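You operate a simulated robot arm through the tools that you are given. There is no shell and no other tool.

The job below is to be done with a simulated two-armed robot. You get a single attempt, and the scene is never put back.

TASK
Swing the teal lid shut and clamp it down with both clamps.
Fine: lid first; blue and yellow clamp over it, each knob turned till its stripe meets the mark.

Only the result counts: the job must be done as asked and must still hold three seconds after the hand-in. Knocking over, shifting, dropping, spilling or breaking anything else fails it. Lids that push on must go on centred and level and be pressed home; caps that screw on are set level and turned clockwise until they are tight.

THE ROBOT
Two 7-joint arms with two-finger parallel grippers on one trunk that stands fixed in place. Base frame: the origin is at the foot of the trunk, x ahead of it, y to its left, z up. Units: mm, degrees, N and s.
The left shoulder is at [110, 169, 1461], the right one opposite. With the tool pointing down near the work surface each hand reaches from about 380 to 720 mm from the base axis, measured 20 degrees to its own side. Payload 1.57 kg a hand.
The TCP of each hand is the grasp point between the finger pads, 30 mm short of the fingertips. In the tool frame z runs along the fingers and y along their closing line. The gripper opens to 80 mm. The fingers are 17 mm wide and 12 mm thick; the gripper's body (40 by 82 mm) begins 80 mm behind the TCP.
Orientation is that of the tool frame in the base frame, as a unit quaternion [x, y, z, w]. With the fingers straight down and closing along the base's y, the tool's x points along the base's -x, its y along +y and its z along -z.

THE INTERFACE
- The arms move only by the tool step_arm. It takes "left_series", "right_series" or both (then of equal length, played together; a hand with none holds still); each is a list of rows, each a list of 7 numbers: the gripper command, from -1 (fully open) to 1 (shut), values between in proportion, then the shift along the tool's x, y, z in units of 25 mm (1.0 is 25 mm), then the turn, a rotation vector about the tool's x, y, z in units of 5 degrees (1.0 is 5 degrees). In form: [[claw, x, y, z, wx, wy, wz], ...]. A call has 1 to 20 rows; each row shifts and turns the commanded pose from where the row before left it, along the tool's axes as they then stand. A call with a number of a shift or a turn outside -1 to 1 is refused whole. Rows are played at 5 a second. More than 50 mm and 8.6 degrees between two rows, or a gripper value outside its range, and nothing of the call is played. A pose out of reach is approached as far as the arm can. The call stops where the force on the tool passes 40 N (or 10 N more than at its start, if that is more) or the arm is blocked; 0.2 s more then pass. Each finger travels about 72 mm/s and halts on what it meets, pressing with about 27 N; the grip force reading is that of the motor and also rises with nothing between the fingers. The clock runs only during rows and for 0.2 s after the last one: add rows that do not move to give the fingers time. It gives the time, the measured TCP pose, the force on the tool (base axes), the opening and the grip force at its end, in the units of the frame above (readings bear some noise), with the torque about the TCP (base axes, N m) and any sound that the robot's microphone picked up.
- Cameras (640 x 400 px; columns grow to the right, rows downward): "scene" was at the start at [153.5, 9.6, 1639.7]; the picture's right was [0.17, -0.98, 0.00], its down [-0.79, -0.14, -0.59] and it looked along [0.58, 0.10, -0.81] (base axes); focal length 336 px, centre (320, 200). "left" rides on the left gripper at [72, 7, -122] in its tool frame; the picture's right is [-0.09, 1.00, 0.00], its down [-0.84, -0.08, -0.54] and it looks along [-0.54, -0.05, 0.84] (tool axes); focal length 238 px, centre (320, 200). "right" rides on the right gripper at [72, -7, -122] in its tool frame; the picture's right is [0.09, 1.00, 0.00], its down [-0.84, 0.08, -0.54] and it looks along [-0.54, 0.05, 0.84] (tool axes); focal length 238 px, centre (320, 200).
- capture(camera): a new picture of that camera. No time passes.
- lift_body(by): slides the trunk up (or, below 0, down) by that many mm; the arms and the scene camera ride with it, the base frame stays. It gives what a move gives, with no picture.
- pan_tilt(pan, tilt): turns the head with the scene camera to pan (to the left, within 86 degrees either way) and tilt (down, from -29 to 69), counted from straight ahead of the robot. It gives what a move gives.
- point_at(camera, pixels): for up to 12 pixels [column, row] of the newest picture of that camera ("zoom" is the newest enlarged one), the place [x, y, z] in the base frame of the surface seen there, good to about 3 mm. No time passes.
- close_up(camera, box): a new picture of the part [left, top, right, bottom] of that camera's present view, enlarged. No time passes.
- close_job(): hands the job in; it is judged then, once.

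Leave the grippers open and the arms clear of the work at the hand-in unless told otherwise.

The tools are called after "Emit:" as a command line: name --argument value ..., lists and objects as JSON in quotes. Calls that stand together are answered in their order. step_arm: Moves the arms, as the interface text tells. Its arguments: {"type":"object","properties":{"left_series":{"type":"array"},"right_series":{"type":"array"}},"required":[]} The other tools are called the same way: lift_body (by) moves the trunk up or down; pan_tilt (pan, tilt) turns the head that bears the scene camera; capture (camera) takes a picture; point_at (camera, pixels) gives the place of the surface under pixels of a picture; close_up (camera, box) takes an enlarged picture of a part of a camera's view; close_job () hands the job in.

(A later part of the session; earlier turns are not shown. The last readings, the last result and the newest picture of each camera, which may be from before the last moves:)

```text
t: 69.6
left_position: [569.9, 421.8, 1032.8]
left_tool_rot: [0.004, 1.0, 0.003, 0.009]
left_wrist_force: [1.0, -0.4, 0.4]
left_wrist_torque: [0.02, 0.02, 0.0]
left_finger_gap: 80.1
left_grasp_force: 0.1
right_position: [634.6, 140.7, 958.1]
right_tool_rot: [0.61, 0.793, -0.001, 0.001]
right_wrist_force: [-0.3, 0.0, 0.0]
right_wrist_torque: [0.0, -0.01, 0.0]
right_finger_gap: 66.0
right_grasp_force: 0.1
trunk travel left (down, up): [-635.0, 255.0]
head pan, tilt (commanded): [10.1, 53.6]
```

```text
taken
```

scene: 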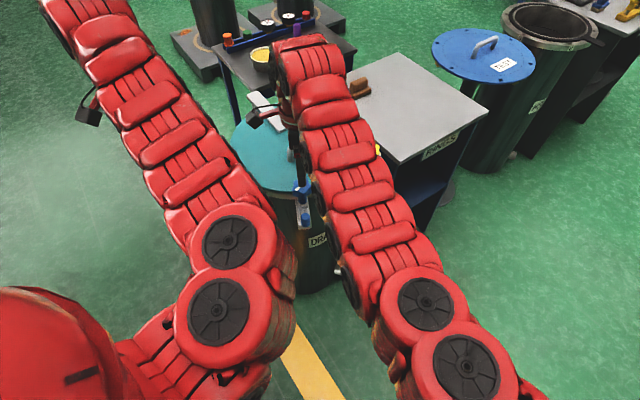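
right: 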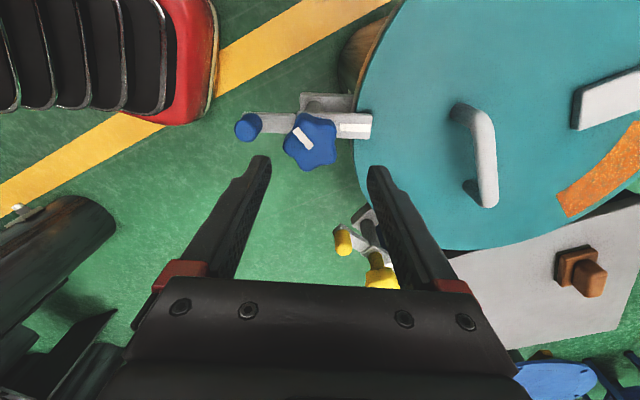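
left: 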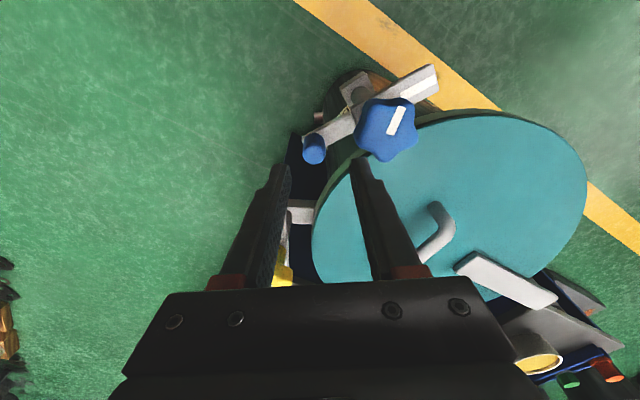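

The yaw works throughout, though the elbow swings inward with it; yawing back brings it out again. I turn the hand back counter-clockwise by 130° (in two calls) to ψ≈55°, the start angle for gripping lobe and valley.

Emit:
step_arm --right_series '[[-0.65, 0, 0, 0, 0, 0, -1], [-0.65, 0, 0, 0, 0, 0, -1], [-0.65, 0, 0, 0, 0, 0, -1], [-0.65, 0, 0, 0, 0, 0, -1], [-0.65, 0, 0, 0, 0, 0, -1], [-0.65, 0, 0, 0, 0, 0, -1], [-0.65, 0, 0, 0, 0, 0, -1], [-0.65, 0, 0, 0, 0, 0, -1], [-0.65, 0, 0, 0, 0, 0, -1], [-0.65, 0, 0, 0, 0, 0, -1], [-0.65, 0, 0, 0, 0, 0, -1], [-0.65, 0, 0, 0, 0, 0, -1], [-0.65, 0, 0, 0, 0, 0, -1], [-0.65, 0, 0, 0, 0, 0, -1], [-0.65, 0, 0, 0, 0, 0, -1], [-0.65, 0, 0, 0, 0, 0, -1], [-0.65, 0, 0, 0, 0, 0, -1], [-0.65, 0, 0, 0, 0, 0, -1], [-0.65, 0, 0, 0, 0, 0, -1], [-0.65, 0, 0, 0, 0, 0, -1]]'

Emit:
step_arm --right_series '[[-0.65, 0, 0, 0, 0, 0, -1], [-0.65, 0, 0, 0, 0, 0, -1], [-0.65, 0, 0, 0, 0, 0, -1], [-0.65, 0, 0, 0, 0, 0, -1], [-0.65, 0, 0, 0, 0, 0, -1], [-0.65, 0, 0, 0, 0, 0, -1], [-0.65, 0, 0, 0, 0, 0, 0]]'

Emit:
capture --camera "right"

Emit:
capture --camera "scene"

```text
t: 73.8
left_position: [571.3, 421.2, 1033.4]
left_tool_rot: [0.004, 1.0, 0.004, 0.01]
left_wrist_force: [0.2, 0.4, -0.3]
left_wrist_torque: [0.02, -0.01, 0.01]
left_finger_gap: 80.2
left_grasp_force: 0.0
right_position: [634.7, 140.9, 958.4]
right_tool_rot: [-0.216, 0.976, 0.0, 0.0]
right_wrist_force: [-0.5, -0.2, 0.5]
right_wrist_torque: [0.0, 0.01, -0.01]
right_finger_gap: 65.7
right_grasp_force: 0.0
trunk travel left (down, up): [-635.0, 255.0]
head pan, tilt (commanded): [10.1, 53.6]
```

```text
t: 75.4
left_position: [570.4, 420.5, 1033.0]
left_tool_rot: [0.004, 1.0, 0.004, 0.01]
left_wrist_force: [0.3, 0.6, -0.2]
left_wrist_torque: [0.03, 0.01, -0.06]
left_finger_gap: 80.4
left_grasp_force: 0.0
right_position: [634.0, 142.5, 957.2]
right_tool_rot: [-0.461, 0.887, 0.0, 0.0]
right_wrist_force: [-0.2, -0.3, 0.4]
right_wrist_torque: [0.01, 0.0, -0.02]
right_finger_gap: 65.8
right_grasp_force: 0.1
trunk travel left (down, up): [-635.0, 255.0]
head pan, tilt (commanded): [10.1, 53.6]
```

```text
taken
```

right: 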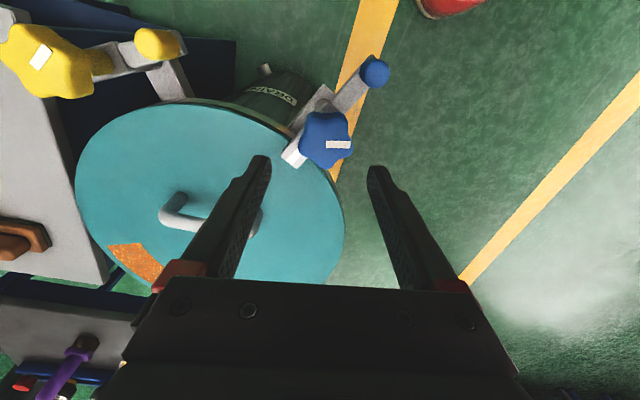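

```text
taken
```

scene: 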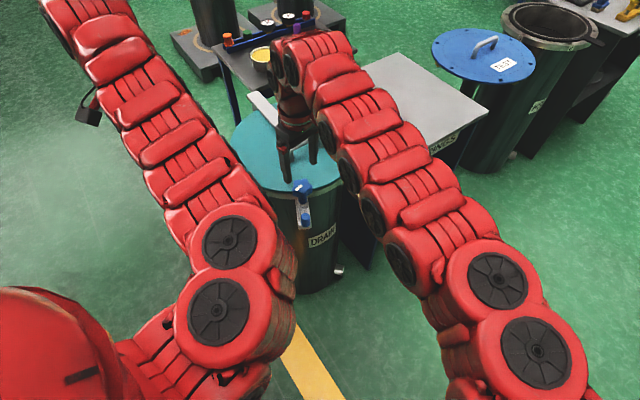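

The hand is at ψ≈55° and the stripe now lies along the closing line. I enlarge the knob to find its centre accurately.

Emit:
close_up --camera "right" --box '[280, 95, 380, 180]'

```text
4.71 times, centred on (330, 138) of right
```

zoom: 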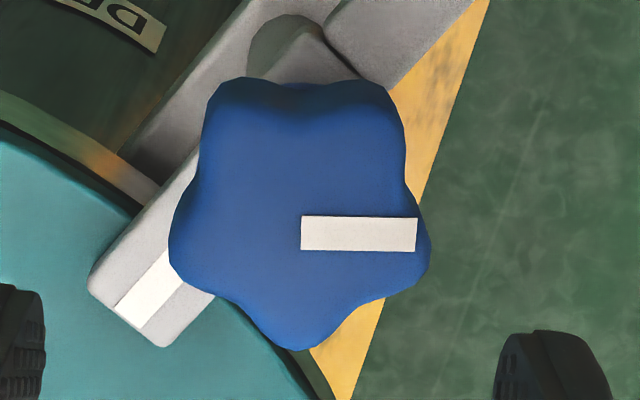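

The lobes sit about 15° clockwise of the stripe (lobes near 130°+72°k), so a closing line at az 130° (ψ=40°) gives a stable lobe/valley grip. I yaw 15° back, centre on about (626,138), and come down to z≈905 around the knob.

Emit:
step_arm --right_series '[[-0.65, 0, 0, 0, 0, 0, 1], [-0.65, 0, 0, 0, 0, 0, 1], [-0.65, 0, 0, 0, 0, 0, 1], [-0.65, 0.36, 0.068, 0, 0, 0, 0], [-0.65, 0, 0, 0, 0, 0, 0], [-0.65, 0, 0, 0.7, 0, 0, 0], [-0.65, 0, 0, 0.7, 0, 0, 0], [-0.65, 0, 0, 0.7, 0, 0, 0], [-0.65, 0, 0, 0, 0, 0, 0]]'

Emit:
capture --camera "right"

Emit:
close_up --camera "scene" --box '[260, 130, 350, 220]'

```text
t: 77.4
left_position: [569.4, 420.0, 1033.6]
left_tool_rot: [0.004, 1.0, 0.004, 0.01]
left_wrist_force: [0.5, -0.1, -0.2]
left_wrist_torque: [0.0, 0.0, -0.01]
left_finger_gap: 80.1
left_grasp_force: 0.0
right_position: [626.6, 138.1, 904.5]
right_tool_rot: [-0.341, 0.94, 0.0, 0.0]
right_wrist_force: [0.1, 0.1, -0.3]
right_wrist_torque: [0.01, -0.01, 0.05]
right_finger_gap: 65.8
right_grasp_force: 0.0
trunk travel left (down, up): [-635.0, 255.0]
head pan, tilt (commanded): [10.1, 53.6]
```

```text
taken
```

right: 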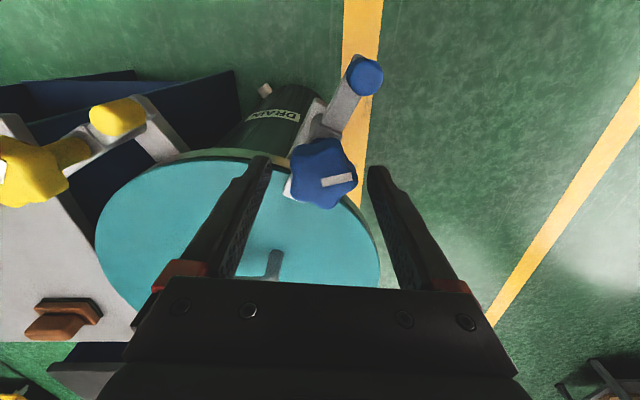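

```text
4.44 times, centred on (305, 175) of scene
```

zoom: 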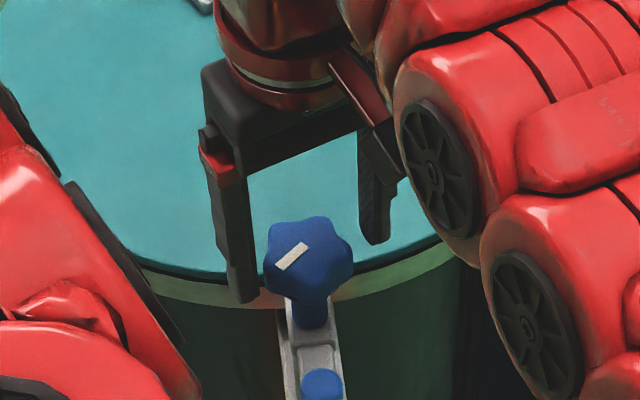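

The knob's centre is on the tool axis (about (322,180) vs predicted (321,182)). I go down to z≈880 and close the fingers on the knob.

Emit:
step_arm --right_series '[[-0.65, 0, 0, 0.5, 0, 0, 0], [-0.65, 0, 0, 0.5, 0, 0, 0], [-0.65, 0, 0, 0, 0, 0, 0], [1, 0, 0, 0, 0, 0, 0], [1, 0, 0, 0, 0, 0, 0], [1, 0, 0, 0, 0, 0, 0], [1, 0, 0, 0, 0, 0, 0]]'

Emit:
capture --camera "right"

```text
t: 79.0
left_position: [569.9, 422.1, 1033.0]
left_tool_rot: [0.004, 1.0, 0.002, 0.01]
left_wrist_force: [-0.2, 0.0, 0.0]
left_wrist_torque: [-0.02, -0.02, 0.01]
left_finger_gap: 79.9
left_grasp_force: 0.0
right_position: [626.4, 138.3, 881.2]
right_tool_rot: [-0.343, 0.939, 0.0, 0.0]
right_wrist_force: [-4.8, 6.6, -1.2]
right_wrist_torque: [0.22, 0.08, 0.02]
right_finger_gap: 43.6
right_grasp_force: 45.3
trunk travel left (down, up): [-635.0, 255.0]
head pan, tilt (commanded): [10.1, 53.6]
```

```text
taken
```

right: 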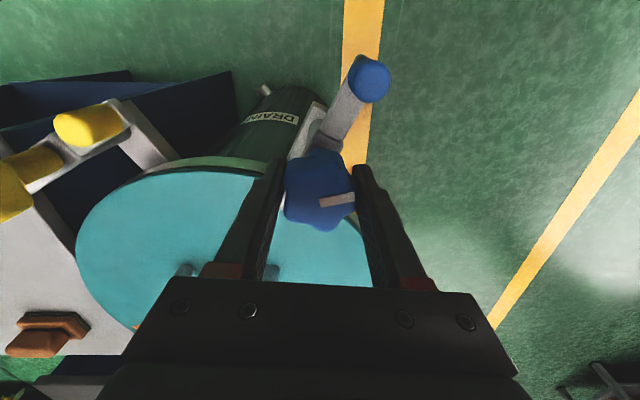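

The knob is gripped (43.6 mm). I turn clockwise 20° and check the force and the stripe.

Emit:
step_arm --right_series '[[1, 0, 0, 0, 0, 0, 1], [1, 0, 0, 0, 0, 0, 1], [1, 0, 0, 0, 0, 0, 1], [1, 0, 0, 0, 0, 0, 1], [1, 0, 0, 0, 0, 0, 0]]'

Emit:
capture --camera "right"

```text
t: 80.2
left_position: [569.4, 421.0, 1032.3]
left_tool_rot: [0.005, 1.0, 0.002, 0.01]
left_wrist_force: [0.1, -0.5, -0.1]
left_wrist_torque: [0.03, 0.01, -0.01]
left_finger_gap: 79.8
left_grasp_force: 0.1
right_position: [626.6, 138.5, 881.1]
right_tool_rot: [-0.174, 0.985, 0.0, 0.0]
right_wrist_force: [-4.6, 13.9, 0.2]
right_wrist_torque: [0.73, -0.95, 0.04]
right_finger_gap: 43.7
right_grasp_force: 44.9
trunk travel left (down, up): [-635.0, 255.0]
head pan, tilt (commanded): [10.1, 53.6]
```

```text
taken
```

right: 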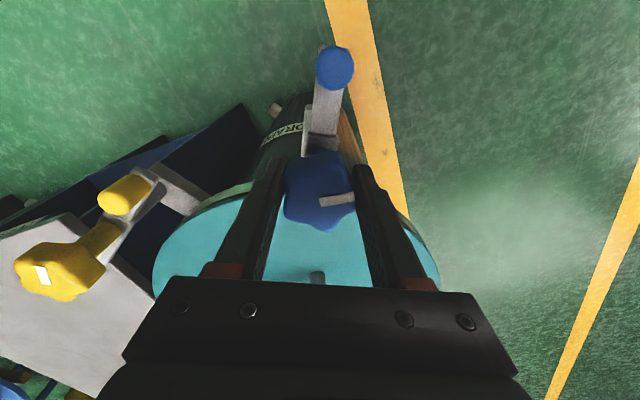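

The knob turns with the hand (the stripe stays put in the gripper view). A side force of about 14 N toward +y shows a small centring error, so I shift 2 mm that way and turn 40° more.

Emit:
step_arm --right_series '[[1, 0, 0.08, 0, 0, 0, 0], [1, 0, 0, 0, 0, 0, 1], [1, 0, 0, 0, 0, 0, 1], [1, 0, 0, 0, 0, 0, 1], [1, 0, 0, 0, 0, 0, 1], [1, 0, 0, 0, 0, 0, 0]]'

```text
t: 81.6
left_position: [570.1, 421.7, 1032.9]
left_tool_rot: [0.004, 1.0, 0.003, 0.009]
left_wrist_force: [0.0, 0.9, -0.6]
left_wrist_torque: [0.0, -0.01, 0.04]
left_finger_gap: 79.9
left_grasp_force: 0.0
right_position: [625.9, 140.2, 881.1]
right_tool_rot: [0.001, 1.0, 0.0, 0.0]
right_wrist_force: [-9.3, 11.8, -0.8]
right_wrist_torque: [0.55, -1.2, 0.02]
right_finger_gap: 43.7
right_grasp_force: 45.3
trunk travel left (down, up): [-635.0, 255.0]
head pan, tilt (commanded): [10.1, 53.6]
```

ψ is now 0° (40° turned). I relieve the side force with another 1.5 mm in −x and +y and turn 30° more.

Emit:
step_arm --right_series '[[1, 0.07, 0.06, 0, 0, 0, 0], [1, 0, 0, 0, 0, 0, 1], [1, 0, 0, 0, 0, 0, 1], [1, 0, 0, 0, 0, 0, 1], [1, 0, 0, 0, 0, 0, 1], [1, 0, 0, 0, 0, 0, 1], [1, 0, 0, 0, 0, 0, 1], [1, 0, 0, 0, 0, 0, 0]]'

Emit:
capture --camera "right"

Emit:
capture --camera "scene"

```text
t: 83.4
left_position: [570.8, 422.4, 1032.6]
left_tool_rot: [0.004, 1.0, 0.003, 0.008]
left_wrist_force: [-0.1, 0.2, 0.0]
left_wrist_torque: [0.03, 0.0, 0.01]
left_finger_gap: 80.0
left_grasp_force: 0.1
right_position: [626.4, 142.0, 880.3]
right_tool_rot: [0.26, 0.965, 0.001, 0.001]
right_wrist_force: [14.8, 7.9, 7.2]
right_wrist_torque: [-0.37, 0.08, 0.04]
right_finger_gap: 43.8
right_grasp_force: 45.1
trunk travel left (down, up): [-635.0, 255.0]
head pan, tilt (commanded): [10.1, 53.6]
```

```text
taken
```

right: 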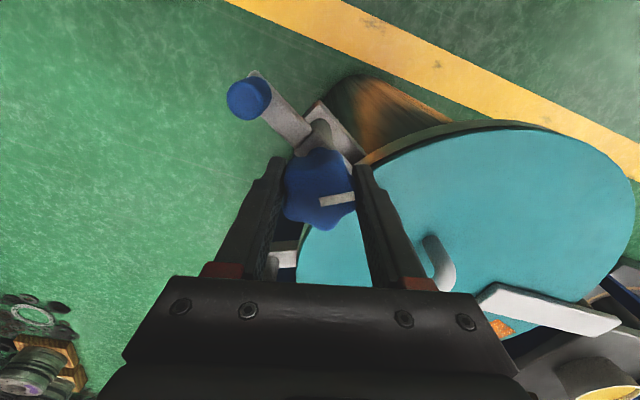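

```text
taken
```

scene: 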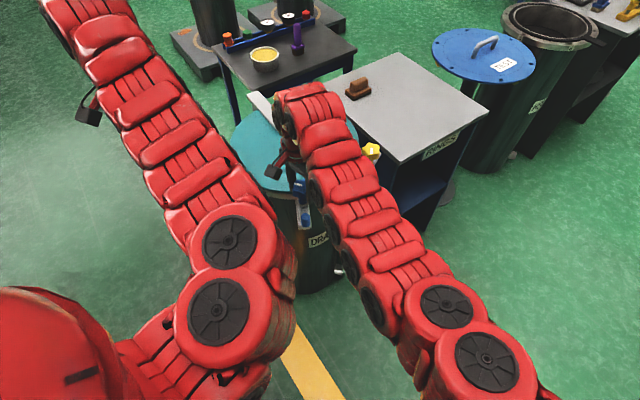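

Turned 70° so far; the stripe is at about az 70° and the mark at 17.6°. I relieve the side force slightly and turn another 25°, watching force.

Emit:
step_arm --right_series '[[1, -0.036, 0.058, 0, 0, 0, 0], [1, 0, 0, 0, 0, 0, 1], [1, 0, 0, 0, 0, 0, 1], [1, 0, 0, 0, 0, 0, 1], [1, 0, 0, 0, 0, 0, 1], [1, 0, 0, 0, 0, 0, 1], [1, 0, 0, 0, 0, 0, 0]]'

Emit:
capture --camera "right"

```text
t: 85.0
left_position: [569.7, 421.0, 1032.7]
left_tool_rot: [0.005, 1.0, 0.003, 0.009]
left_wrist_force: [0.3, 0.1, 0.3]
left_wrist_torque: [-0.01, 0.02, -0.02]
left_finger_gap: 80.1
left_grasp_force: 0.1
right_position: [626.3, 141.9, 881.1]
right_tool_rot: [0.462, 0.887, 0.0, 0.001]
right_wrist_force: [9.3, 9.0, 17.6]
right_wrist_torque: [-0.05, 0.36, 0.06]
right_finger_gap: 44.0
right_grasp_force: 44.4
trunk travel left (down, up): [-635.0, 255.0]
head pan, tilt (commanded): [10.1, 53.6]
```

```text
taken
```

right: 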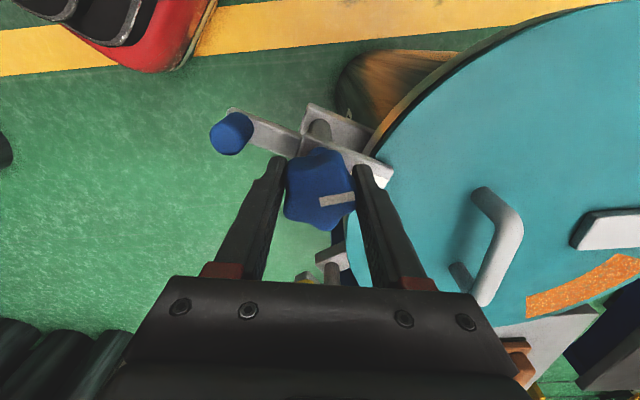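

About 95° turned; roughly 27° remain (stripe near az 45°). I turn 20° more.

Emit:
step_arm --right_series '[[1, -0.02, 0.03, -0.02, 0, 0, 0], [1, 0, 0, 0, 0, 0, 1], [1, 0, 0, 0, 0, 0, 1], [1, 0, 0, 0, 0, 0, 1], [1, 0, 0, 0, 0, 0, 1], [1, 0, 0, 0, 0, 0, 0]]'

Emit:
capture --camera "right"

Emit:
close_up --camera "right" --box '[200, 80, 420, 230]'

```text
t: 86.4
left_position: [570.5, 422.2, 1033.5]
left_tool_rot: [0.004, 1.0, 0.003, 0.009]
left_wrist_force: [0.3, -0.3, -0.2]
left_wrist_torque: [0.01, -0.02, -0.04]
left_finger_gap: 80.0
left_grasp_force: 0.1
right_position: [627.5, 141.7, 881.0]
right_tool_rot: [0.609, 0.793, -0.001, 0.0]
right_wrist_force: [10.5, 12.4, 9.3]
right_wrist_torque: [0.34, 0.03, 0.03]
right_finger_gap: 43.7
right_grasp_force: 45.1
trunk travel left (down, up): [-635.0, 255.0]
head pan, tilt (commanded): [10.1, 53.6]
```

```text
taken
```

right: 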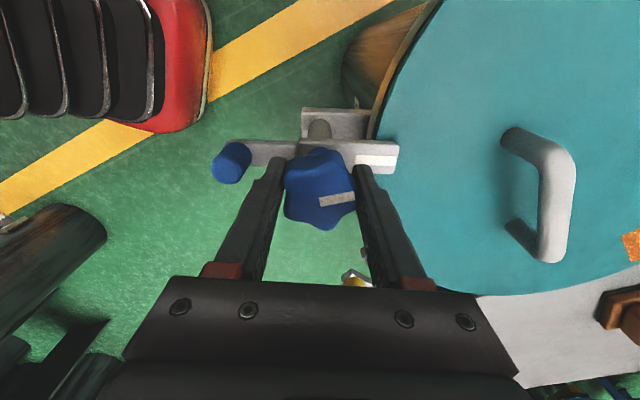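

```text
2.67 times, centred on (310, 155) of right
```

zoom: 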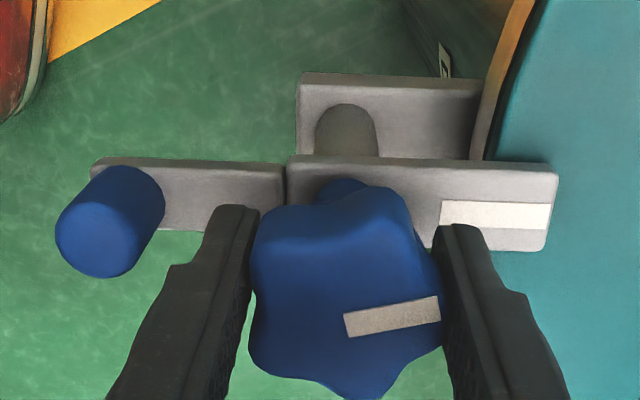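

In the enlarged view the mark's line slopes about −3° and the stripe about +13°, so about 16° remain. I turn 16° more clockwise.

Emit:
step_arm --right_series '[[1, -0.02, 0.03, 0, 0, 0, 0], [1, 0, 0, 0, 0, 0, 1], [1, 0, 0, 0, 0, 0, 1], [1, 0, 0, 0, 0, 0, 1], [1, 0, 0, 0, 0, 0, 0.25], [1, 0, 0, 0, 0, 0, 0]]'

Emit:
capture --camera "right"

Emit:
close_up --camera "right" --box '[200, 80, 420, 230]'

```text
t: 87.8
left_position: [570.3, 421.9, 1031.5]
left_tool_rot: [0.004, 1.0, 0.003, 0.009]
left_wrist_force: [0.4, -0.4, -0.5]
left_wrist_torque: [-0.02, 0.0, -0.01]
left_finger_gap: 80.2
left_grasp_force: 0.0
right_position: [628.0, 142.4, 881.0]
right_tool_rot: [0.716, 0.698, -0.001, 0.0]
right_wrist_force: [9.8, 14.7, 5.9]
right_wrist_torque: [-0.2, 0.18, 0.01]
right_finger_gap: 43.4
right_grasp_force: 45.1
trunk travel left (down, up): [-635.0, 255.0]
head pan, tilt (commanded): [10.1, 53.6]
```

```text
taken
```

right: 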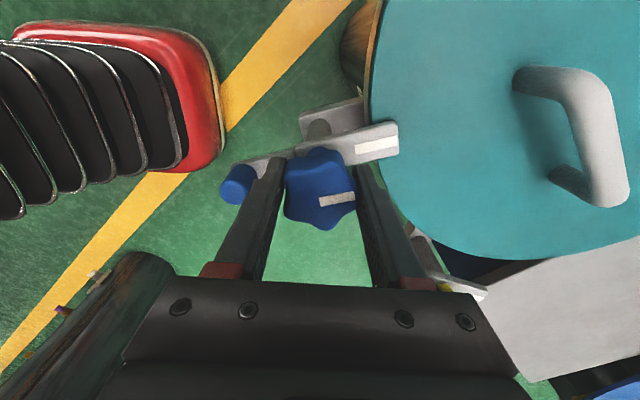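

```text
2.67 times, centred on (310, 155) of right
```

zoom: 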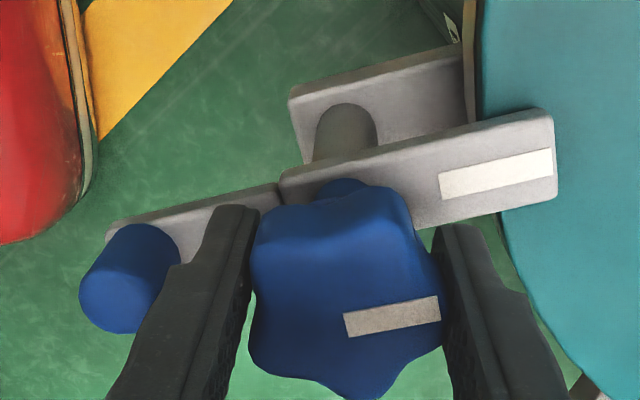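

Correcting for perspective, the stripe and the mark now lie within about 1° of each other. I open the fingers gently to 60 mm (peg stays clear) and rise straight up.

Emit:
step_arm --right_series '[[-0.5, 0, 0, 0, 0, 0, 0], [-0.5, 0, 0, 0, 0, 0, 0], [-0.5, 0, 0, 0, 0, 0, 0], [-0.5, 0, 0, -0.8, 0, 0, 0], [-0.5, 0, 0, -0.8, 0, 0, 0], [-0.5, 0, 0, -0.8, 0, 0, 0], [-0.5, 0, 0, -0.8, 0, 0, 0], [-0.5, 0, 0, 0, 0, 0, 0]]'

Emit:
capture --camera "right"

Emit:
close_up --camera "right" --box '[200, 60, 420, 210]'

```text
t: 89.6
left_position: [571.2, 420.3, 1032.9]
left_tool_rot: [0.004, 1.0, 0.002, 0.009]
left_wrist_force: [-0.1, 0.3, -1.1]
left_wrist_torque: [-0.01, 0.01, 0.02]
left_finger_gap: 80.0
left_grasp_force: 0.0
right_position: [627.3, 142.9, 961.6]
right_tool_rot: [0.715, 0.699, 0.0, -0.001]
right_wrist_force: [-0.8, 0.3, 0.5]
right_wrist_torque: [-0.01, 0.01, 0.01]
right_finger_gap: 60.0
right_grasp_force: 0.0
trunk travel left (down, up): [-635.0, 255.0]
head pan, tilt (commanded): [10.1, 53.6]
```

```text
taken
```

right: 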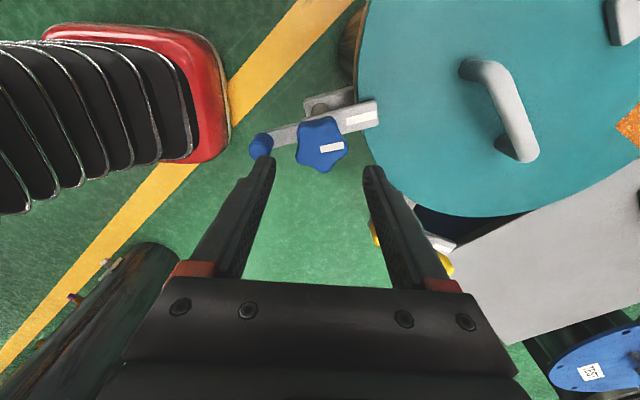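

```text
2.67 times, centred on (310, 135) of right
```

zoom: 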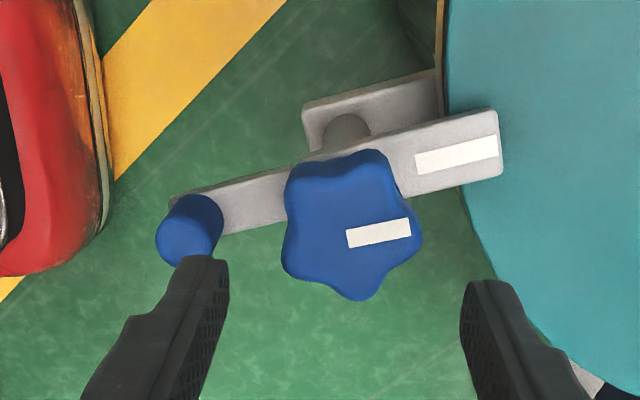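

After release the stripe (slope about 10.8°) and mark (12.7°) stay parallel. I measure both in base coordinates for confirmation.

Emit:
point_at --camera "zoom" --pixels '[[349, 238], [378, 233], [408, 227], [418, 162], [456, 154], [494, 146], [195, 235], [345, 180], [370, 290], [288, 255], [415, 245], [480, 175]]'

```text
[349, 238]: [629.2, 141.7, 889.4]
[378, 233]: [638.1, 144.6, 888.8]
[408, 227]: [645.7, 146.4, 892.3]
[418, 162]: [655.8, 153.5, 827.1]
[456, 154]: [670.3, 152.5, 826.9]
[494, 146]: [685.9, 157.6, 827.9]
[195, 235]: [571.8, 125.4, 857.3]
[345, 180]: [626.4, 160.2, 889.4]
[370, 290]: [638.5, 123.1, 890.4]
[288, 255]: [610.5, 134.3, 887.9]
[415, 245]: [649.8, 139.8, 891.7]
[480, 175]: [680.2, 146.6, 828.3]
```

The stripe (15.9°) and bar (16.5°) agree: the blue clamp is done. Next is the yellow one. I first turn the right hand back counter-clockwise by 100° above the blue clamp, which brings its elbow out again.

Emit:
step_arm --right_series '[[-0.5, 0, 0, -0.6, 0, 0, 0], [-0.5, 0, 0, 0, 0, 0, -1], [-0.5, 0, 0, 0, 0, 0, -1], [-0.5, 0, 0, 0, 0, 0, -1], [-0.5, 0, 0, 0, 0, 0, -1], [-0.5, 0, 0, 0, 0, 0, -1], [-0.5, 0, 0, 0, 0, 0, -1], [-0.5, 0, 0, 0, 0, 0, -1], [-0.5, 0, 0, 0, 0, 0, -1], [-0.5, 0, 0, 0, 0, 0, -1], [-0.5, 0, 0, 0, 0, 0, -1], [-0.5, 0, 0, 0, 0, 0, -1], [-0.5, 0, 0, 0, 0, 0, -1], [-0.5, 0, 0, 0, 0, 0, -1], [-0.5, 0, 0, 0, 0, 0, -1], [-0.5, 0, 0, 0, 0, 0, -1], [-0.5, 0, 0, 0, 0, 0, -1], [-0.5, 0, 0, 0, 0, 0, -1], [-0.5, 0, 0, 0, 0, 0, -1], [-0.5, 0, 0, 0, 0, 0, -1]]'

Emit:
capture --camera "scene"

```text
t: 93.8
left_position: [570.9, 420.6, 1034.1]
left_tool_rot: [0.004, 1.0, 0.002, 0.009]
left_wrist_force: [-0.2, 0.2, -0.2]
left_wrist_torque: [0.01, -0.01, 0.0]
left_finger_gap: 79.9
left_grasp_force: 0.0
right_position: [628.1, 141.3, 976.4]
right_tool_rot: [-0.032, 0.999, 0.0, 0.0]
right_wrist_force: [0.1, 0.4, 0.1]
right_wrist_torque: [0.0, 0.02, 0.03]
right_finger_gap: 60.0
right_grasp_force: 0.0
trunk travel left (down, up): [-635.0, 255.0]
head pan, tilt (commanded): [10.1, 53.6]
```

```text
taken
```

scene: 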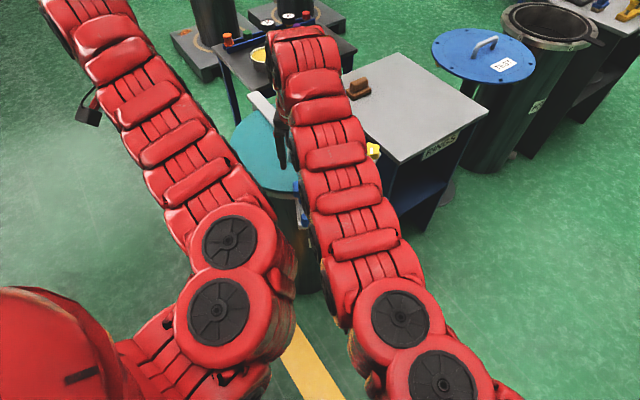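

The right elbow stayed inward, but reaching outward to the yellow clamp should be fine. I move the right hand at z≈976 away from the blue clamp to about (660, 0), then tilt the fingers 20° outward and yaw to about 13°.

Emit:
step_arm --right_series '[[0.1, -0.152, -0.952, 0, 0, 0, 0], [0.1, -0.152, -0.952, 0, 0, 0, 0], [0.1, -0.152, -0.952, 0, 0, 0, 0], [0.1, -0.152, -0.952, 0, 0, 0, 0], [0.1, -0.152, -0.952, 0, 0, 0, 0], [0.1, -0.152, -0.952, 0, 0, 0, 0], [0.1, 0, 0, 0, 0, 0, -0.95], [0.1, 0, 0, 0, 0, 0, -0.95], [0.1, 0, 0, 0, 0, -1, 0], [0.1, 0, 0, 0, 0, -1, 0], [0.1, 0, 0, 0, 0, -1, 0], [0.1, 0, 0, 0, 0, -1, 0], [0.1, 0, 0, 0, 0, 0, 0]]'

Emit:
capture --camera "right"

Emit:
capture --camera "scene"

```text
t: 96.6
left_position: [569.2, 421.2, 1032.6]
left_tool_rot: [0.004, 1.0, 0.002, 0.009]
left_wrist_force: [0.2, 0.4, 0.1]
left_wrist_torque: [-0.03, -0.01, -0.04]
left_finger_gap: 79.8
left_grasp_force: 0.3
right_position: [660.6, 1.6, 976.2]
right_tool_rot: [-0.113, 0.978, 0.02, 0.172]
right_wrist_force: [0.4, 0.5, 0.0]
right_wrist_torque: [-0.05, -0.03, 0.01]
right_finger_gap: 36.1
right_grasp_force: 0.1
trunk travel left (down, up): [-635.0, 255.0]
head pan, tilt (commanded): [10.1, 53.6]
```

```text
taken
```

right: 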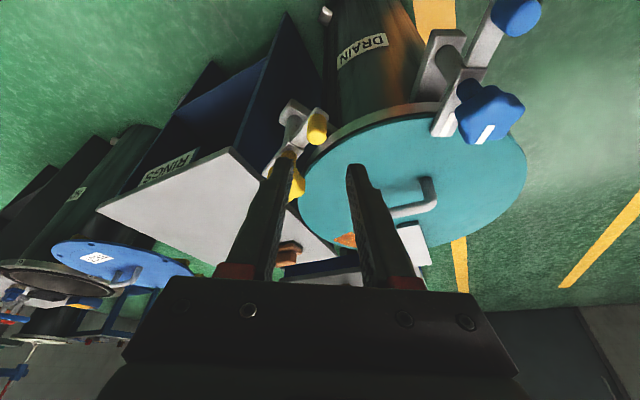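

```text
taken
```

scene: 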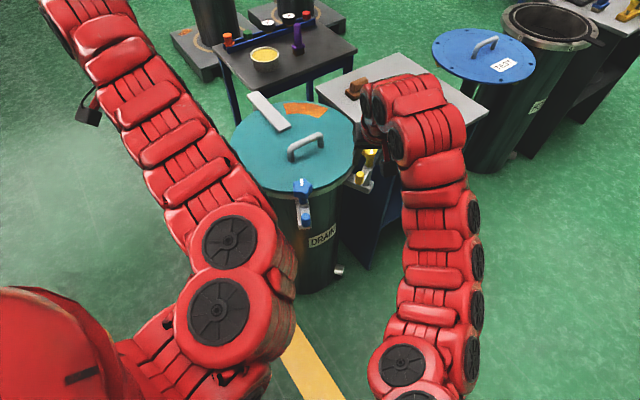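

Both cameras see the yellow clamp now: peg at (316,127) in the right wrist view and (360,177) in the scene. I measure peg and knob.

Emit:
close_up --camera "scene" --box '[325, 140, 397, 200]'

Emit:
point_at --camera "right" --pixels '[[317, 128], [322, 128], [312, 132], [317, 135], [300, 180], [290, 160], [296, 188]]'

Emit:
point_at --camera "scene" --pixels '[[360, 174], [362, 176], [357.5, 176], [369, 155], [366, 160]]'

```text
6.67 times, centred on (361, 170) of scene
```

zoom: 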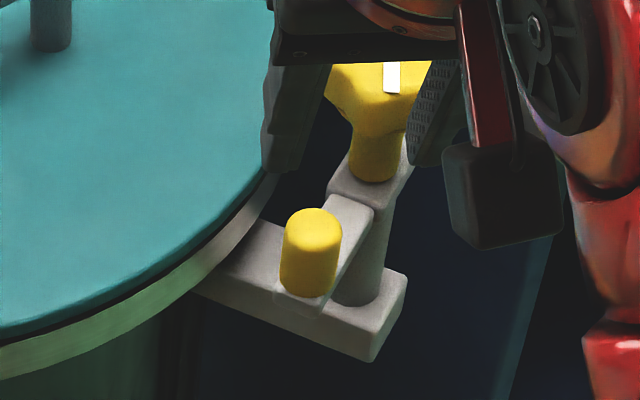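

```text
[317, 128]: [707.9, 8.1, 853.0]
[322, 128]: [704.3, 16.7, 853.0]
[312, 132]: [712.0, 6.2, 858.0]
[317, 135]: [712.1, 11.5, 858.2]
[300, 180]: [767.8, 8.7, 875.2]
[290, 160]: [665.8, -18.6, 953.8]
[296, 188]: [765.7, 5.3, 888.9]
```

```text
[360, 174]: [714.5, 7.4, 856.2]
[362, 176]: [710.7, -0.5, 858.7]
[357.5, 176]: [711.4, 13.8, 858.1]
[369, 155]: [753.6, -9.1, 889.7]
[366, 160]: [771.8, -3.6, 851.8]
```

The yellow peg is centred near (715, 8). I lower the trunk 60 mm for reach, then move the tilted right hand above the peg at z≈916.

Emit:
lift_body --by -60

Emit:
step_arm --right_series '[[0.1, -0.611, -0.079, 0.225, 0, 0, 0], [0.1, -0.611, -0.079, 0.225, 0, 0, 0], [0.1, -0.611, -0.079, 0.225, 0, 0, 0], [0.1, 0, 0, 0, 0, 0, 0]]'

Emit:
capture --camera "right"

Emit:
close_up --camera "scene" --box '[325, 110, 405, 180]'

```text
t: 97.6
left_position: [570.4, 419.7, 972.4]
left_tool_rot: [0.004, 1.0, 0.002, 0.01]
left_wrist_force: [0.2, -0.1, 0.3]
left_wrist_torque: [-0.01, 0.03, -0.02]
left_finger_gap: 80.1
left_grasp_force: 0.0
right_position: [660.9, 0.7, 917.1]
right_tool_rot: [-0.114, 0.978, 0.02, 0.173]
right_wrist_force: [0.5, 0.4, -0.2]
right_wrist_torque: [-0.05, 0.01, 0.02]
right_finger_gap: 36.1
right_grasp_force: 0.1
trunk travel left (down, up): [-575.0, 315.0]
head pan, tilt (commanded): [10.1, 53.6]
```

```text
t: 98.6
left_position: [569.5, 421.1, 972.9]
left_tool_rot: [0.004, 1.0, 0.003, 0.01]
left_wrist_force: [0.1, 0.0, -1.0]
left_wrist_torque: [-0.01, -0.03, 0.02]
left_finger_gap: 79.9
left_grasp_force: 0.0
right_position: [707.9, 5.4, 918.4]
right_tool_rot: [-0.114, 0.978, 0.021, 0.172]
right_wrist_force: [0.9, -0.4, -1.0]
right_wrist_torque: [0.0, 0.02, 0.0]
right_finger_gap: 35.8
right_grasp_force: 0.1
trunk travel left (down, up): [-575.0, 315.0]
head pan, tilt (commanded): [10.1, 53.6]
```

```text
taken
```

right: 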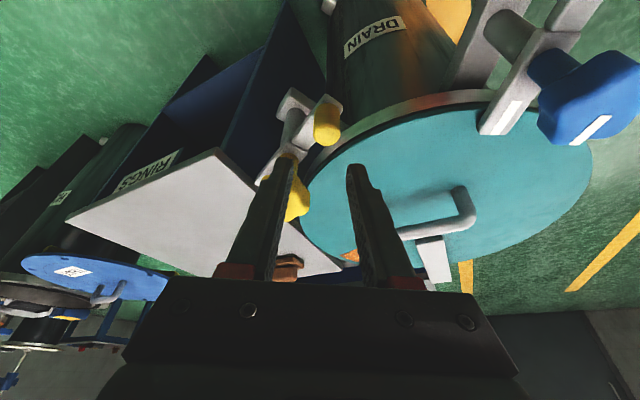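

```text
5.71 times, centred on (365, 145) of scene
```

zoom: 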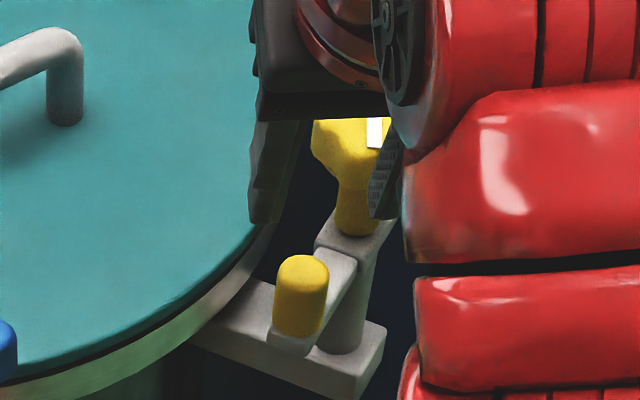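

The peg's top is where predicted ((326,138)). I descend along base z to TCP z≈864 around the peg and close.

Emit:
step_arm --right_series '[[0.1, 0.227, 0.02, 0.689, 0, 0, 0], [0.1, 0.227, 0.02, 0.689, 0, 0, 0], [0.1, 0.227, 0.02, 0.689, 0, 0, 0], [0.1, 0, 0, 0, 0, 0, 0], [1, 0, 0, 0, 0, 0, 0], [1, 0, 0, 0, 0, 0, 0], [1, 0, 0, 0, 0, 0, 0], [1, 0, 0, 0, 0, 0, 0]]'

Emit:
capture --camera "right"

```text
t: 100.4
left_position: [568.3, 421.8, 971.8]
left_tool_rot: [0.004, 1.0, 0.003, 0.01]
left_wrist_force: [0.5, -0.2, 0.7]
left_wrist_torque: [0.0, 0.02, -0.01]
left_finger_gap: 80.0
left_grasp_force: 0.0
right_position: [710.8, 7.3, 861.0]
right_tool_rot: [-0.113, 0.978, 0.02, 0.173]
right_wrist_force: [-3.9, 2.7, -0.9]
right_wrist_torque: [0.11, -0.14, 0.09]
right_finger_gap: 21.2
right_grasp_force: 34.5
trunk travel left (down, up): [-575.0, 315.0]
head pan, tilt (commanded): [10.1, 53.6]
```

```text
taken
```

right: 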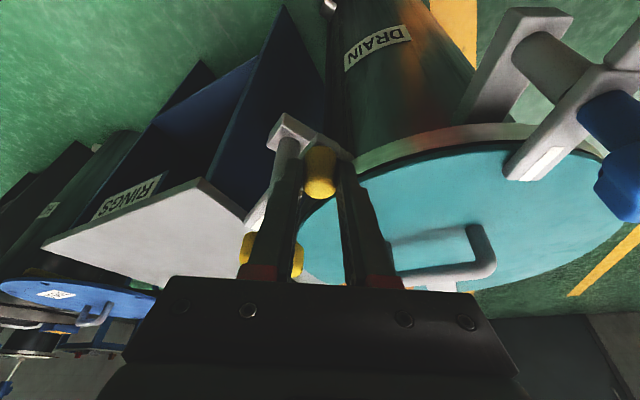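

The yellow peg is gripped (21.2 mm). I pull it along the arc counter-clockwise about the post (toward −y first), first 45°.

Emit:
step_arm --right_series '[[1, 0.139, -0.29, -0.051, 0, 0, 0], [1, 0.102, -0.307, -0.038, 0, 0, 0], [1, 0.064, -0.319, -0.023, 0, 0, 0], [1, 0.024, -0.325, -0.009, 0, 0, 0], [1, -0.016, -0.326, 0.006, 0, 0, 0], [1, -0.056, -0.321, 0.02, 0, 0, 0], [1, 0, 0, 0, 0, 0, 0]]'

Emit:
capture --camera "right"

Emit:
capture --camera "scene"

```text
t: 102.0
left_position: [569.3, 420.7, 973.2]
left_tool_rot: [0.004, 1.0, 0.003, 0.009]
left_wrist_force: [0.6, -0.4, 0.1]
left_wrist_torque: [0.01, 0.02, 0.02]
left_finger_gap: 79.8
left_grasp_force: 0.0
right_position: [716.4, -41.3, 861.9]
right_tool_rot: [-0.113, 0.978, 0.02, 0.172]
right_wrist_force: [-1.0, 3.1, -1.2]
right_wrist_torque: [0.08, 0.32, 0.23]
right_finger_gap: 21.2
right_grasp_force: 34.5
trunk travel left (down, up): [-575.0, 315.0]
head pan, tilt (commanded): [10.1, 53.6]
```

```text
taken
```

right: 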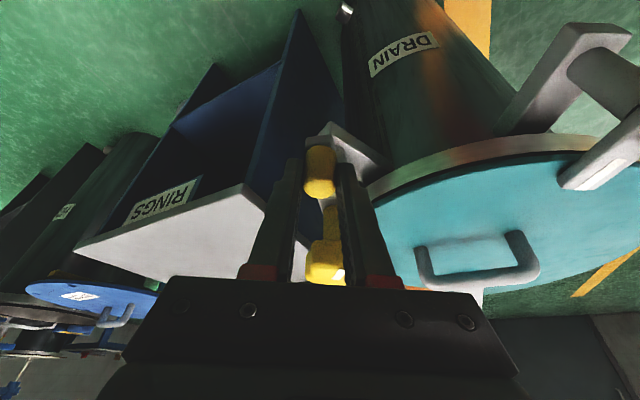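

```text
taken
```

scene: 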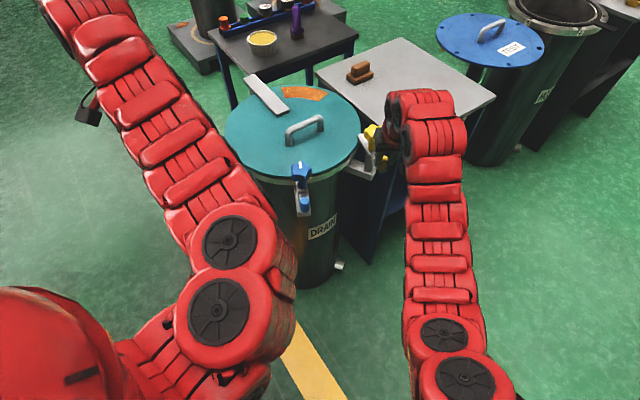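

The yellow bar follows. I continue the next 45°.

Emit:
step_arm --right_series '[[1, -0.094, -0.31, 0.035, 0, 0, 0], [1, -0.131, -0.294, 0.048, 0, 0, 0], [1, -0.166, -0.274, 0.061, 0, 0, 0], [1, -0.199, -0.248, 0.073, 0, 0, 0], [1, -0.227, -0.218, 0.083, 0, 0, 0], [1, -0.252, -0.185, 0.093, 0, 0, 0], [1, 0, 0, 0, 0, 0, 0]]'

Emit:
capture --camera "right"

Emit:
close_up --camera "scene" --box '[325, 110, 405, 180]'

```text
t: 103.6
left_position: [570.4, 420.6, 973.6]
left_tool_rot: [0.004, 1.0, 0.003, 0.009]
left_wrist_force: [0.3, -0.6, 0.3]
left_wrist_torque: [-0.04, 0.0, 0.0]
left_finger_gap: 80.1
left_grasp_force: 0.1
right_position: [751.0, -71.0, 861.7]
right_tool_rot: [-0.113, 0.978, 0.02, 0.172]
right_wrist_force: [-2.8, 4.4, -2.9]
right_wrist_torque: [0.06, -0.09, -0.09]
right_finger_gap: 21.4
right_grasp_force: 33.8
trunk travel left (down, up): [-575.0, 315.0]
head pan, tilt (commanded): [10.1, 53.6]
```

```text
taken
```

right: 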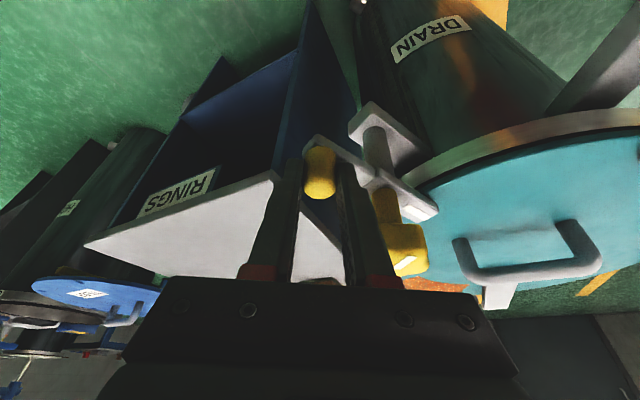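

```text
5.71 times, centred on (365, 145) of scene
```

zoom: 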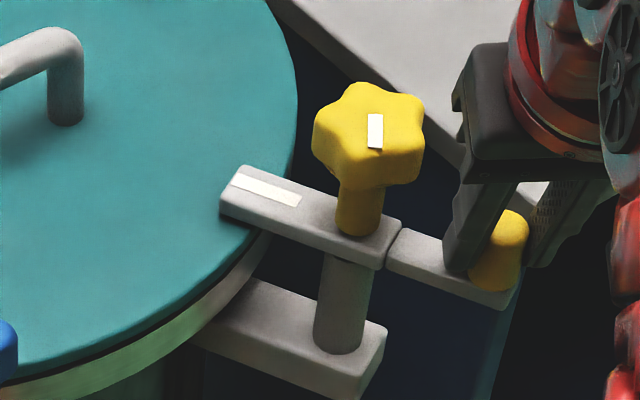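

The yellow bar's mark end is now over the lid, roughly radial. I nudge 4 mm further to make sure it is against its stop.

Emit:
step_arm --right_series '[[1, -0.129, -0.082, 0.047, 0, 0, 0], [1, 0, 0, 0, 0, 0, 0]]'

```text
t: 104.2
left_position: [567.4, 420.7, 973.6]
left_tool_rot: [0.005, 1.0, 0.003, 0.011]
left_wrist_force: [0.1, 0.3, 1.1]
left_wrist_torque: [0.01, 0.0, 0.0]
left_finger_gap: 79.8
left_grasp_force: 0.0
right_position: [751.2, -71.6, 862.5]
right_tool_rot: [-0.113, 0.979, 0.019, 0.171]
right_wrist_force: [-22.7, 4.3, 0.2]
right_wrist_torque: [0.03, 0.91, -0.05]
right_finger_gap: 21.5
right_grasp_force: 34.5
trunk travel left (down, up): [-575.0, 315.0]
head pan, tilt (commanded): [10.1, 53.6]
```

The force rose to 23 N: it is at its stop. I open the fingers and rise straight up 80 mm.

Emit:
step_arm --right_series '[[0.1, 0, 0, 0, 0, 0, 0], [0.1, 0, 0, 0, 0, 0, 0], [0.1, -0.276, 0, -0.751, 0, 0, 0], [0.1, -0.276, 0, -0.751, 0, 0, 0], [0.1, -0.276, 0, -0.751, 0, 0, 0], [0.1, -0.276, 0, -0.751, 0, 0, 0], [0.1, 0, 0, 0, 0, 0, 0]]'

Emit:
capture --camera "right"

Emit:
close_up --camera "scene" --box '[325, 100, 405, 170]'

```text
t: 105.8
left_position: [571.0, 420.5, 971.7]
left_tool_rot: [0.004, 1.0, 0.004, 0.009]
left_wrist_force: [0.1, -0.4, 0.2]
left_wrist_torque: [0.03, -0.02, -0.03]
left_finger_gap: 80.0
left_grasp_force: 0.0
right_position: [756.2, -70.7, 941.1]
right_tool_rot: [-0.113, 0.978, 0.019, 0.172]
right_wrist_force: [0.4, 0.0, 0.3]
right_wrist_torque: [0.01, 0.02, -0.01]
right_finger_gap: 35.9
right_grasp_force: 0.0
trunk travel left (down, up): [-575.0, 315.0]
head pan, tilt (commanded): [10.1, 53.6]
```

```text
taken
```

right: 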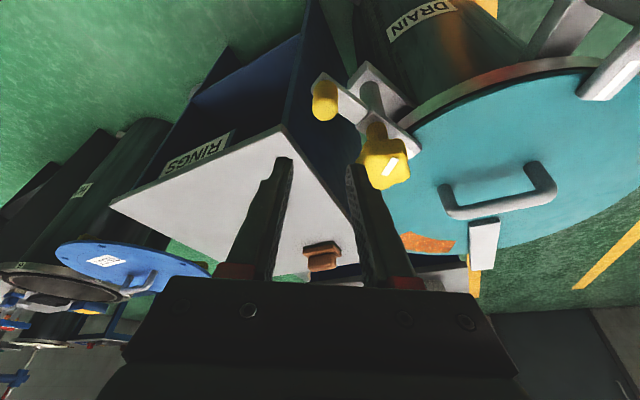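

```text
5.71 times, centred on (365, 135) of scene
```

zoom: 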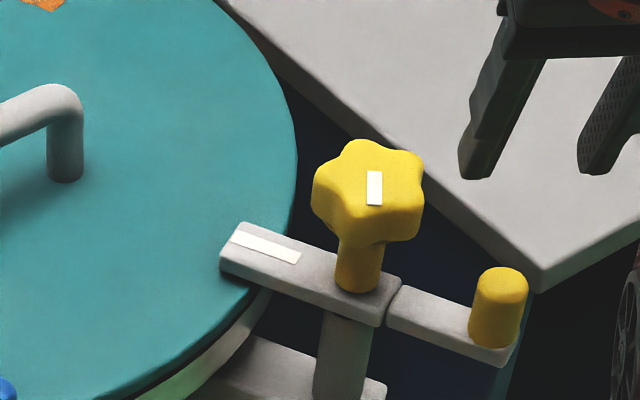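

I measure the yellow knob's stripe, lobes and the bar's mark in the scene view.

Emit:
point_at --camera "zoom" --pixels '[[375, 174], [374, 202], [355, 148], [414, 158], [418, 205], [362, 222], [320, 188], [235, 238], [297, 258], [497, 278], [487, 275], [510, 278]]'

Emit:
point_at --camera "right" --pixels '[[325, 108], [330, 108], [320, 110], [385, 172], [395, 158], [365, 165], [405, 160], [380, 185], [397, 180]]'

Emit:
close_up --camera "right" --box '[290, 60, 450, 200]'

```text
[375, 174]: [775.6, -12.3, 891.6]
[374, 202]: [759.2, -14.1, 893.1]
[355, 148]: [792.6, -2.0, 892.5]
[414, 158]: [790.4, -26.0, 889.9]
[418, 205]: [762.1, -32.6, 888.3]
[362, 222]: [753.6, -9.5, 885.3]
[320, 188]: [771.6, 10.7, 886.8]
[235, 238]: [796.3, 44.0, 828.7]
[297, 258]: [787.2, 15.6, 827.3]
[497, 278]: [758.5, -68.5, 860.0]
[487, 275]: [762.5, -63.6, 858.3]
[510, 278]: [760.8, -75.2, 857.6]
```

```text
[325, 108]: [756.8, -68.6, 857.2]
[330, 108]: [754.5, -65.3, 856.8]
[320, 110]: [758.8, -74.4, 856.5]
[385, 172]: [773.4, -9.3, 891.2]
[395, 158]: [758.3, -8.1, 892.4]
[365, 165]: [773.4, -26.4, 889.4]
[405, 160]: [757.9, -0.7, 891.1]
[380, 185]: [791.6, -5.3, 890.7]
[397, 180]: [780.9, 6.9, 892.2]
```

```text
2.86 times, centred on (370, 130) of right
```

zoom: 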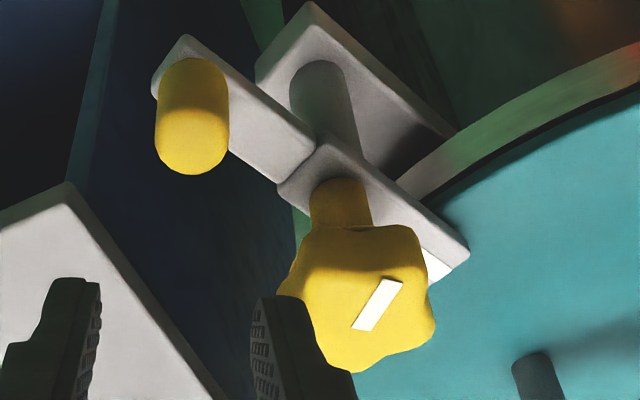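

The yellow knob is centred at (774, −12), lobes near 27°+72°k, stripe at about 186°, mark at 72°, so about 114° clockwise are needed. With the needed tilt I plan two turns, from yaw 45° to −27° each. First in free air: up 20 mm, tilt to 30°, yaw to 45°, and over the knob.

Emit:
step_arm --right_series '[[-0.5, -0.276, 0, -0.751, 0, 0, 0], [-0.5, 0, 0, 0, 0, -1, 0], [-0.5, 0, 0, 0, 0, -1, 0], [-0.5, 0, 0, 0, -0.5, 0, -0.866], [-0.5, 0, 0, 0, -0.5, 0, -0.866], [-0.5, 0, 0, 0, -0.5, 0, -0.866], [-0.5, 0, 0, 0, -0.5, 0, -0.866], [-0.5, 0, 0, 0, -0.5, 0, -0.866], [-0.5, 0, 0, 0, -0.5, 0, -0.866], [-0.5, 0, 0, 0, -0.2, 0, -0.35], [-0.5, -0.625, 0.385, 0.36, 0, 0, 0], [-0.5, -0.625, 0.385, 0.36, 0, 0, 0], [-0.5, -0.625, 0.385, 0.36, 0, 0, 0], [-0.5, 0, 0, 0, 0, 0, 0]]'

Emit:
capture --camera "right"

Emit:
capture --camera "scene"

```text
t: 108.8
left_position: [570.3, 420.2, 973.2]
left_tool_rot: [0.004, 1.0, 0.003, 0.01]
left_wrist_force: [0.3, 0.6, 0.2]
left_wrist_torque: [-0.01, 0.0, -0.02]
left_finger_gap: 80.0
left_grasp_force: 0.1
right_position: [773.0, -12.1, 961.7]
right_tool_rot: [-0.371, 0.892, 0.1, 0.239]
right_wrist_force: [0.0, 0.0, 0.7]
right_wrist_torque: [0.04, 0.04, 0.0]
right_finger_gap: 60.0
right_grasp_force: 0.1
trunk travel left (down, up): [-575.0, 315.0]
head pan, tilt (commanded): [10.1, 53.6]
```

```text
taken
```

right: 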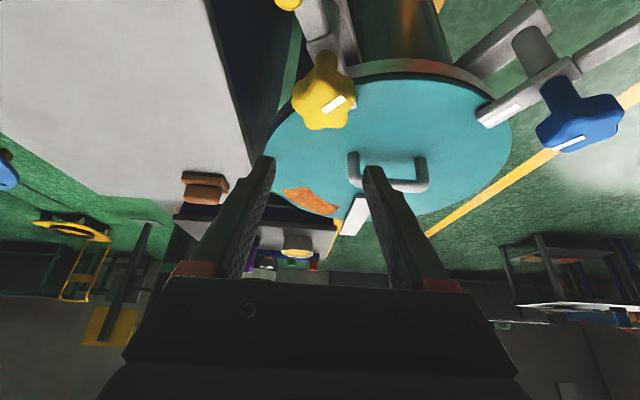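

```text
taken
```

scene: 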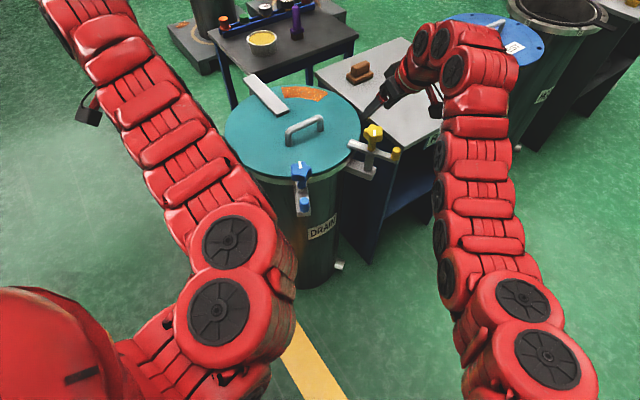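

The hand is over the knob with fingers leaning 30° outward at yaw 45°. I test the clockwise sweep of 72° in free air (to yaw −27°) to be sure that it is reachable.

Emit:
step_arm --right_series '[[-0.5, 0, 0, 0, 0.5, 0, 0.866], [-0.5, 0, 0, 0, 0.5, 0, 0.866], [-0.5, 0, 0, 0, 0.5, 0, 0.866], [-0.5, 0, 0, 0, 0.5, 0, 0.866], [-0.5, 0, 0, 0, 0.5, 0, 0.866], [-0.5, 0, 0, 0, 0.5, 0, 0.866], [-0.5, 0, 0, 0, 0.5, 0, 0.866], [-0.5, 0, 0, 0, 0.5, 0, 0.866], [-0.5, 0, 0, 0, 0.5, 0, 0.866], [-0.5, 0, 0, 0, 0.5, 0, 0.866], [-0.5, 0, 0, 0, 0.5, 0, 0.866], [-0.5, 0, 0, 0, 0.5, 0, 0.866], [-0.5, 0, 0, 0, 0.5, 0, 0.866], [-0.5, 0, 0, 0, 0.5, 0, 0.866], [-0.5, 0, 0, 0, 0, 0, 0]]'

Emit:
capture --camera "scene"

```text
t: 112.0
left_position: [570.9, 421.3, 972.8]
left_tool_rot: [0.004, 1.0, 0.003, 0.008]
left_wrist_force: [-0.8, -0.9, 0.1]
left_wrist_torque: [0.01, -0.01, 0.04]
left_finger_gap: 79.9
left_grasp_force: 0.1
right_position: [774.1, -14.0, 961.5]
right_tool_rot: [0.208, 0.943, -0.056, 0.253]
right_wrist_force: [0.4, -0.4, -0.2]
right_wrist_torque: [-0.04, 0.0, 0.01]
right_finger_gap: 59.7
right_grasp_force: 0.0
trunk travel left (down, up): [-575.0, 315.0]
head pan, tilt (commanded): [10.1, 53.6]
```

```text
taken
```

scene: 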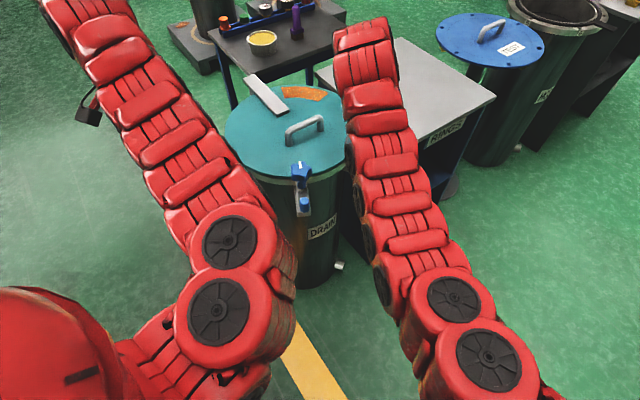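

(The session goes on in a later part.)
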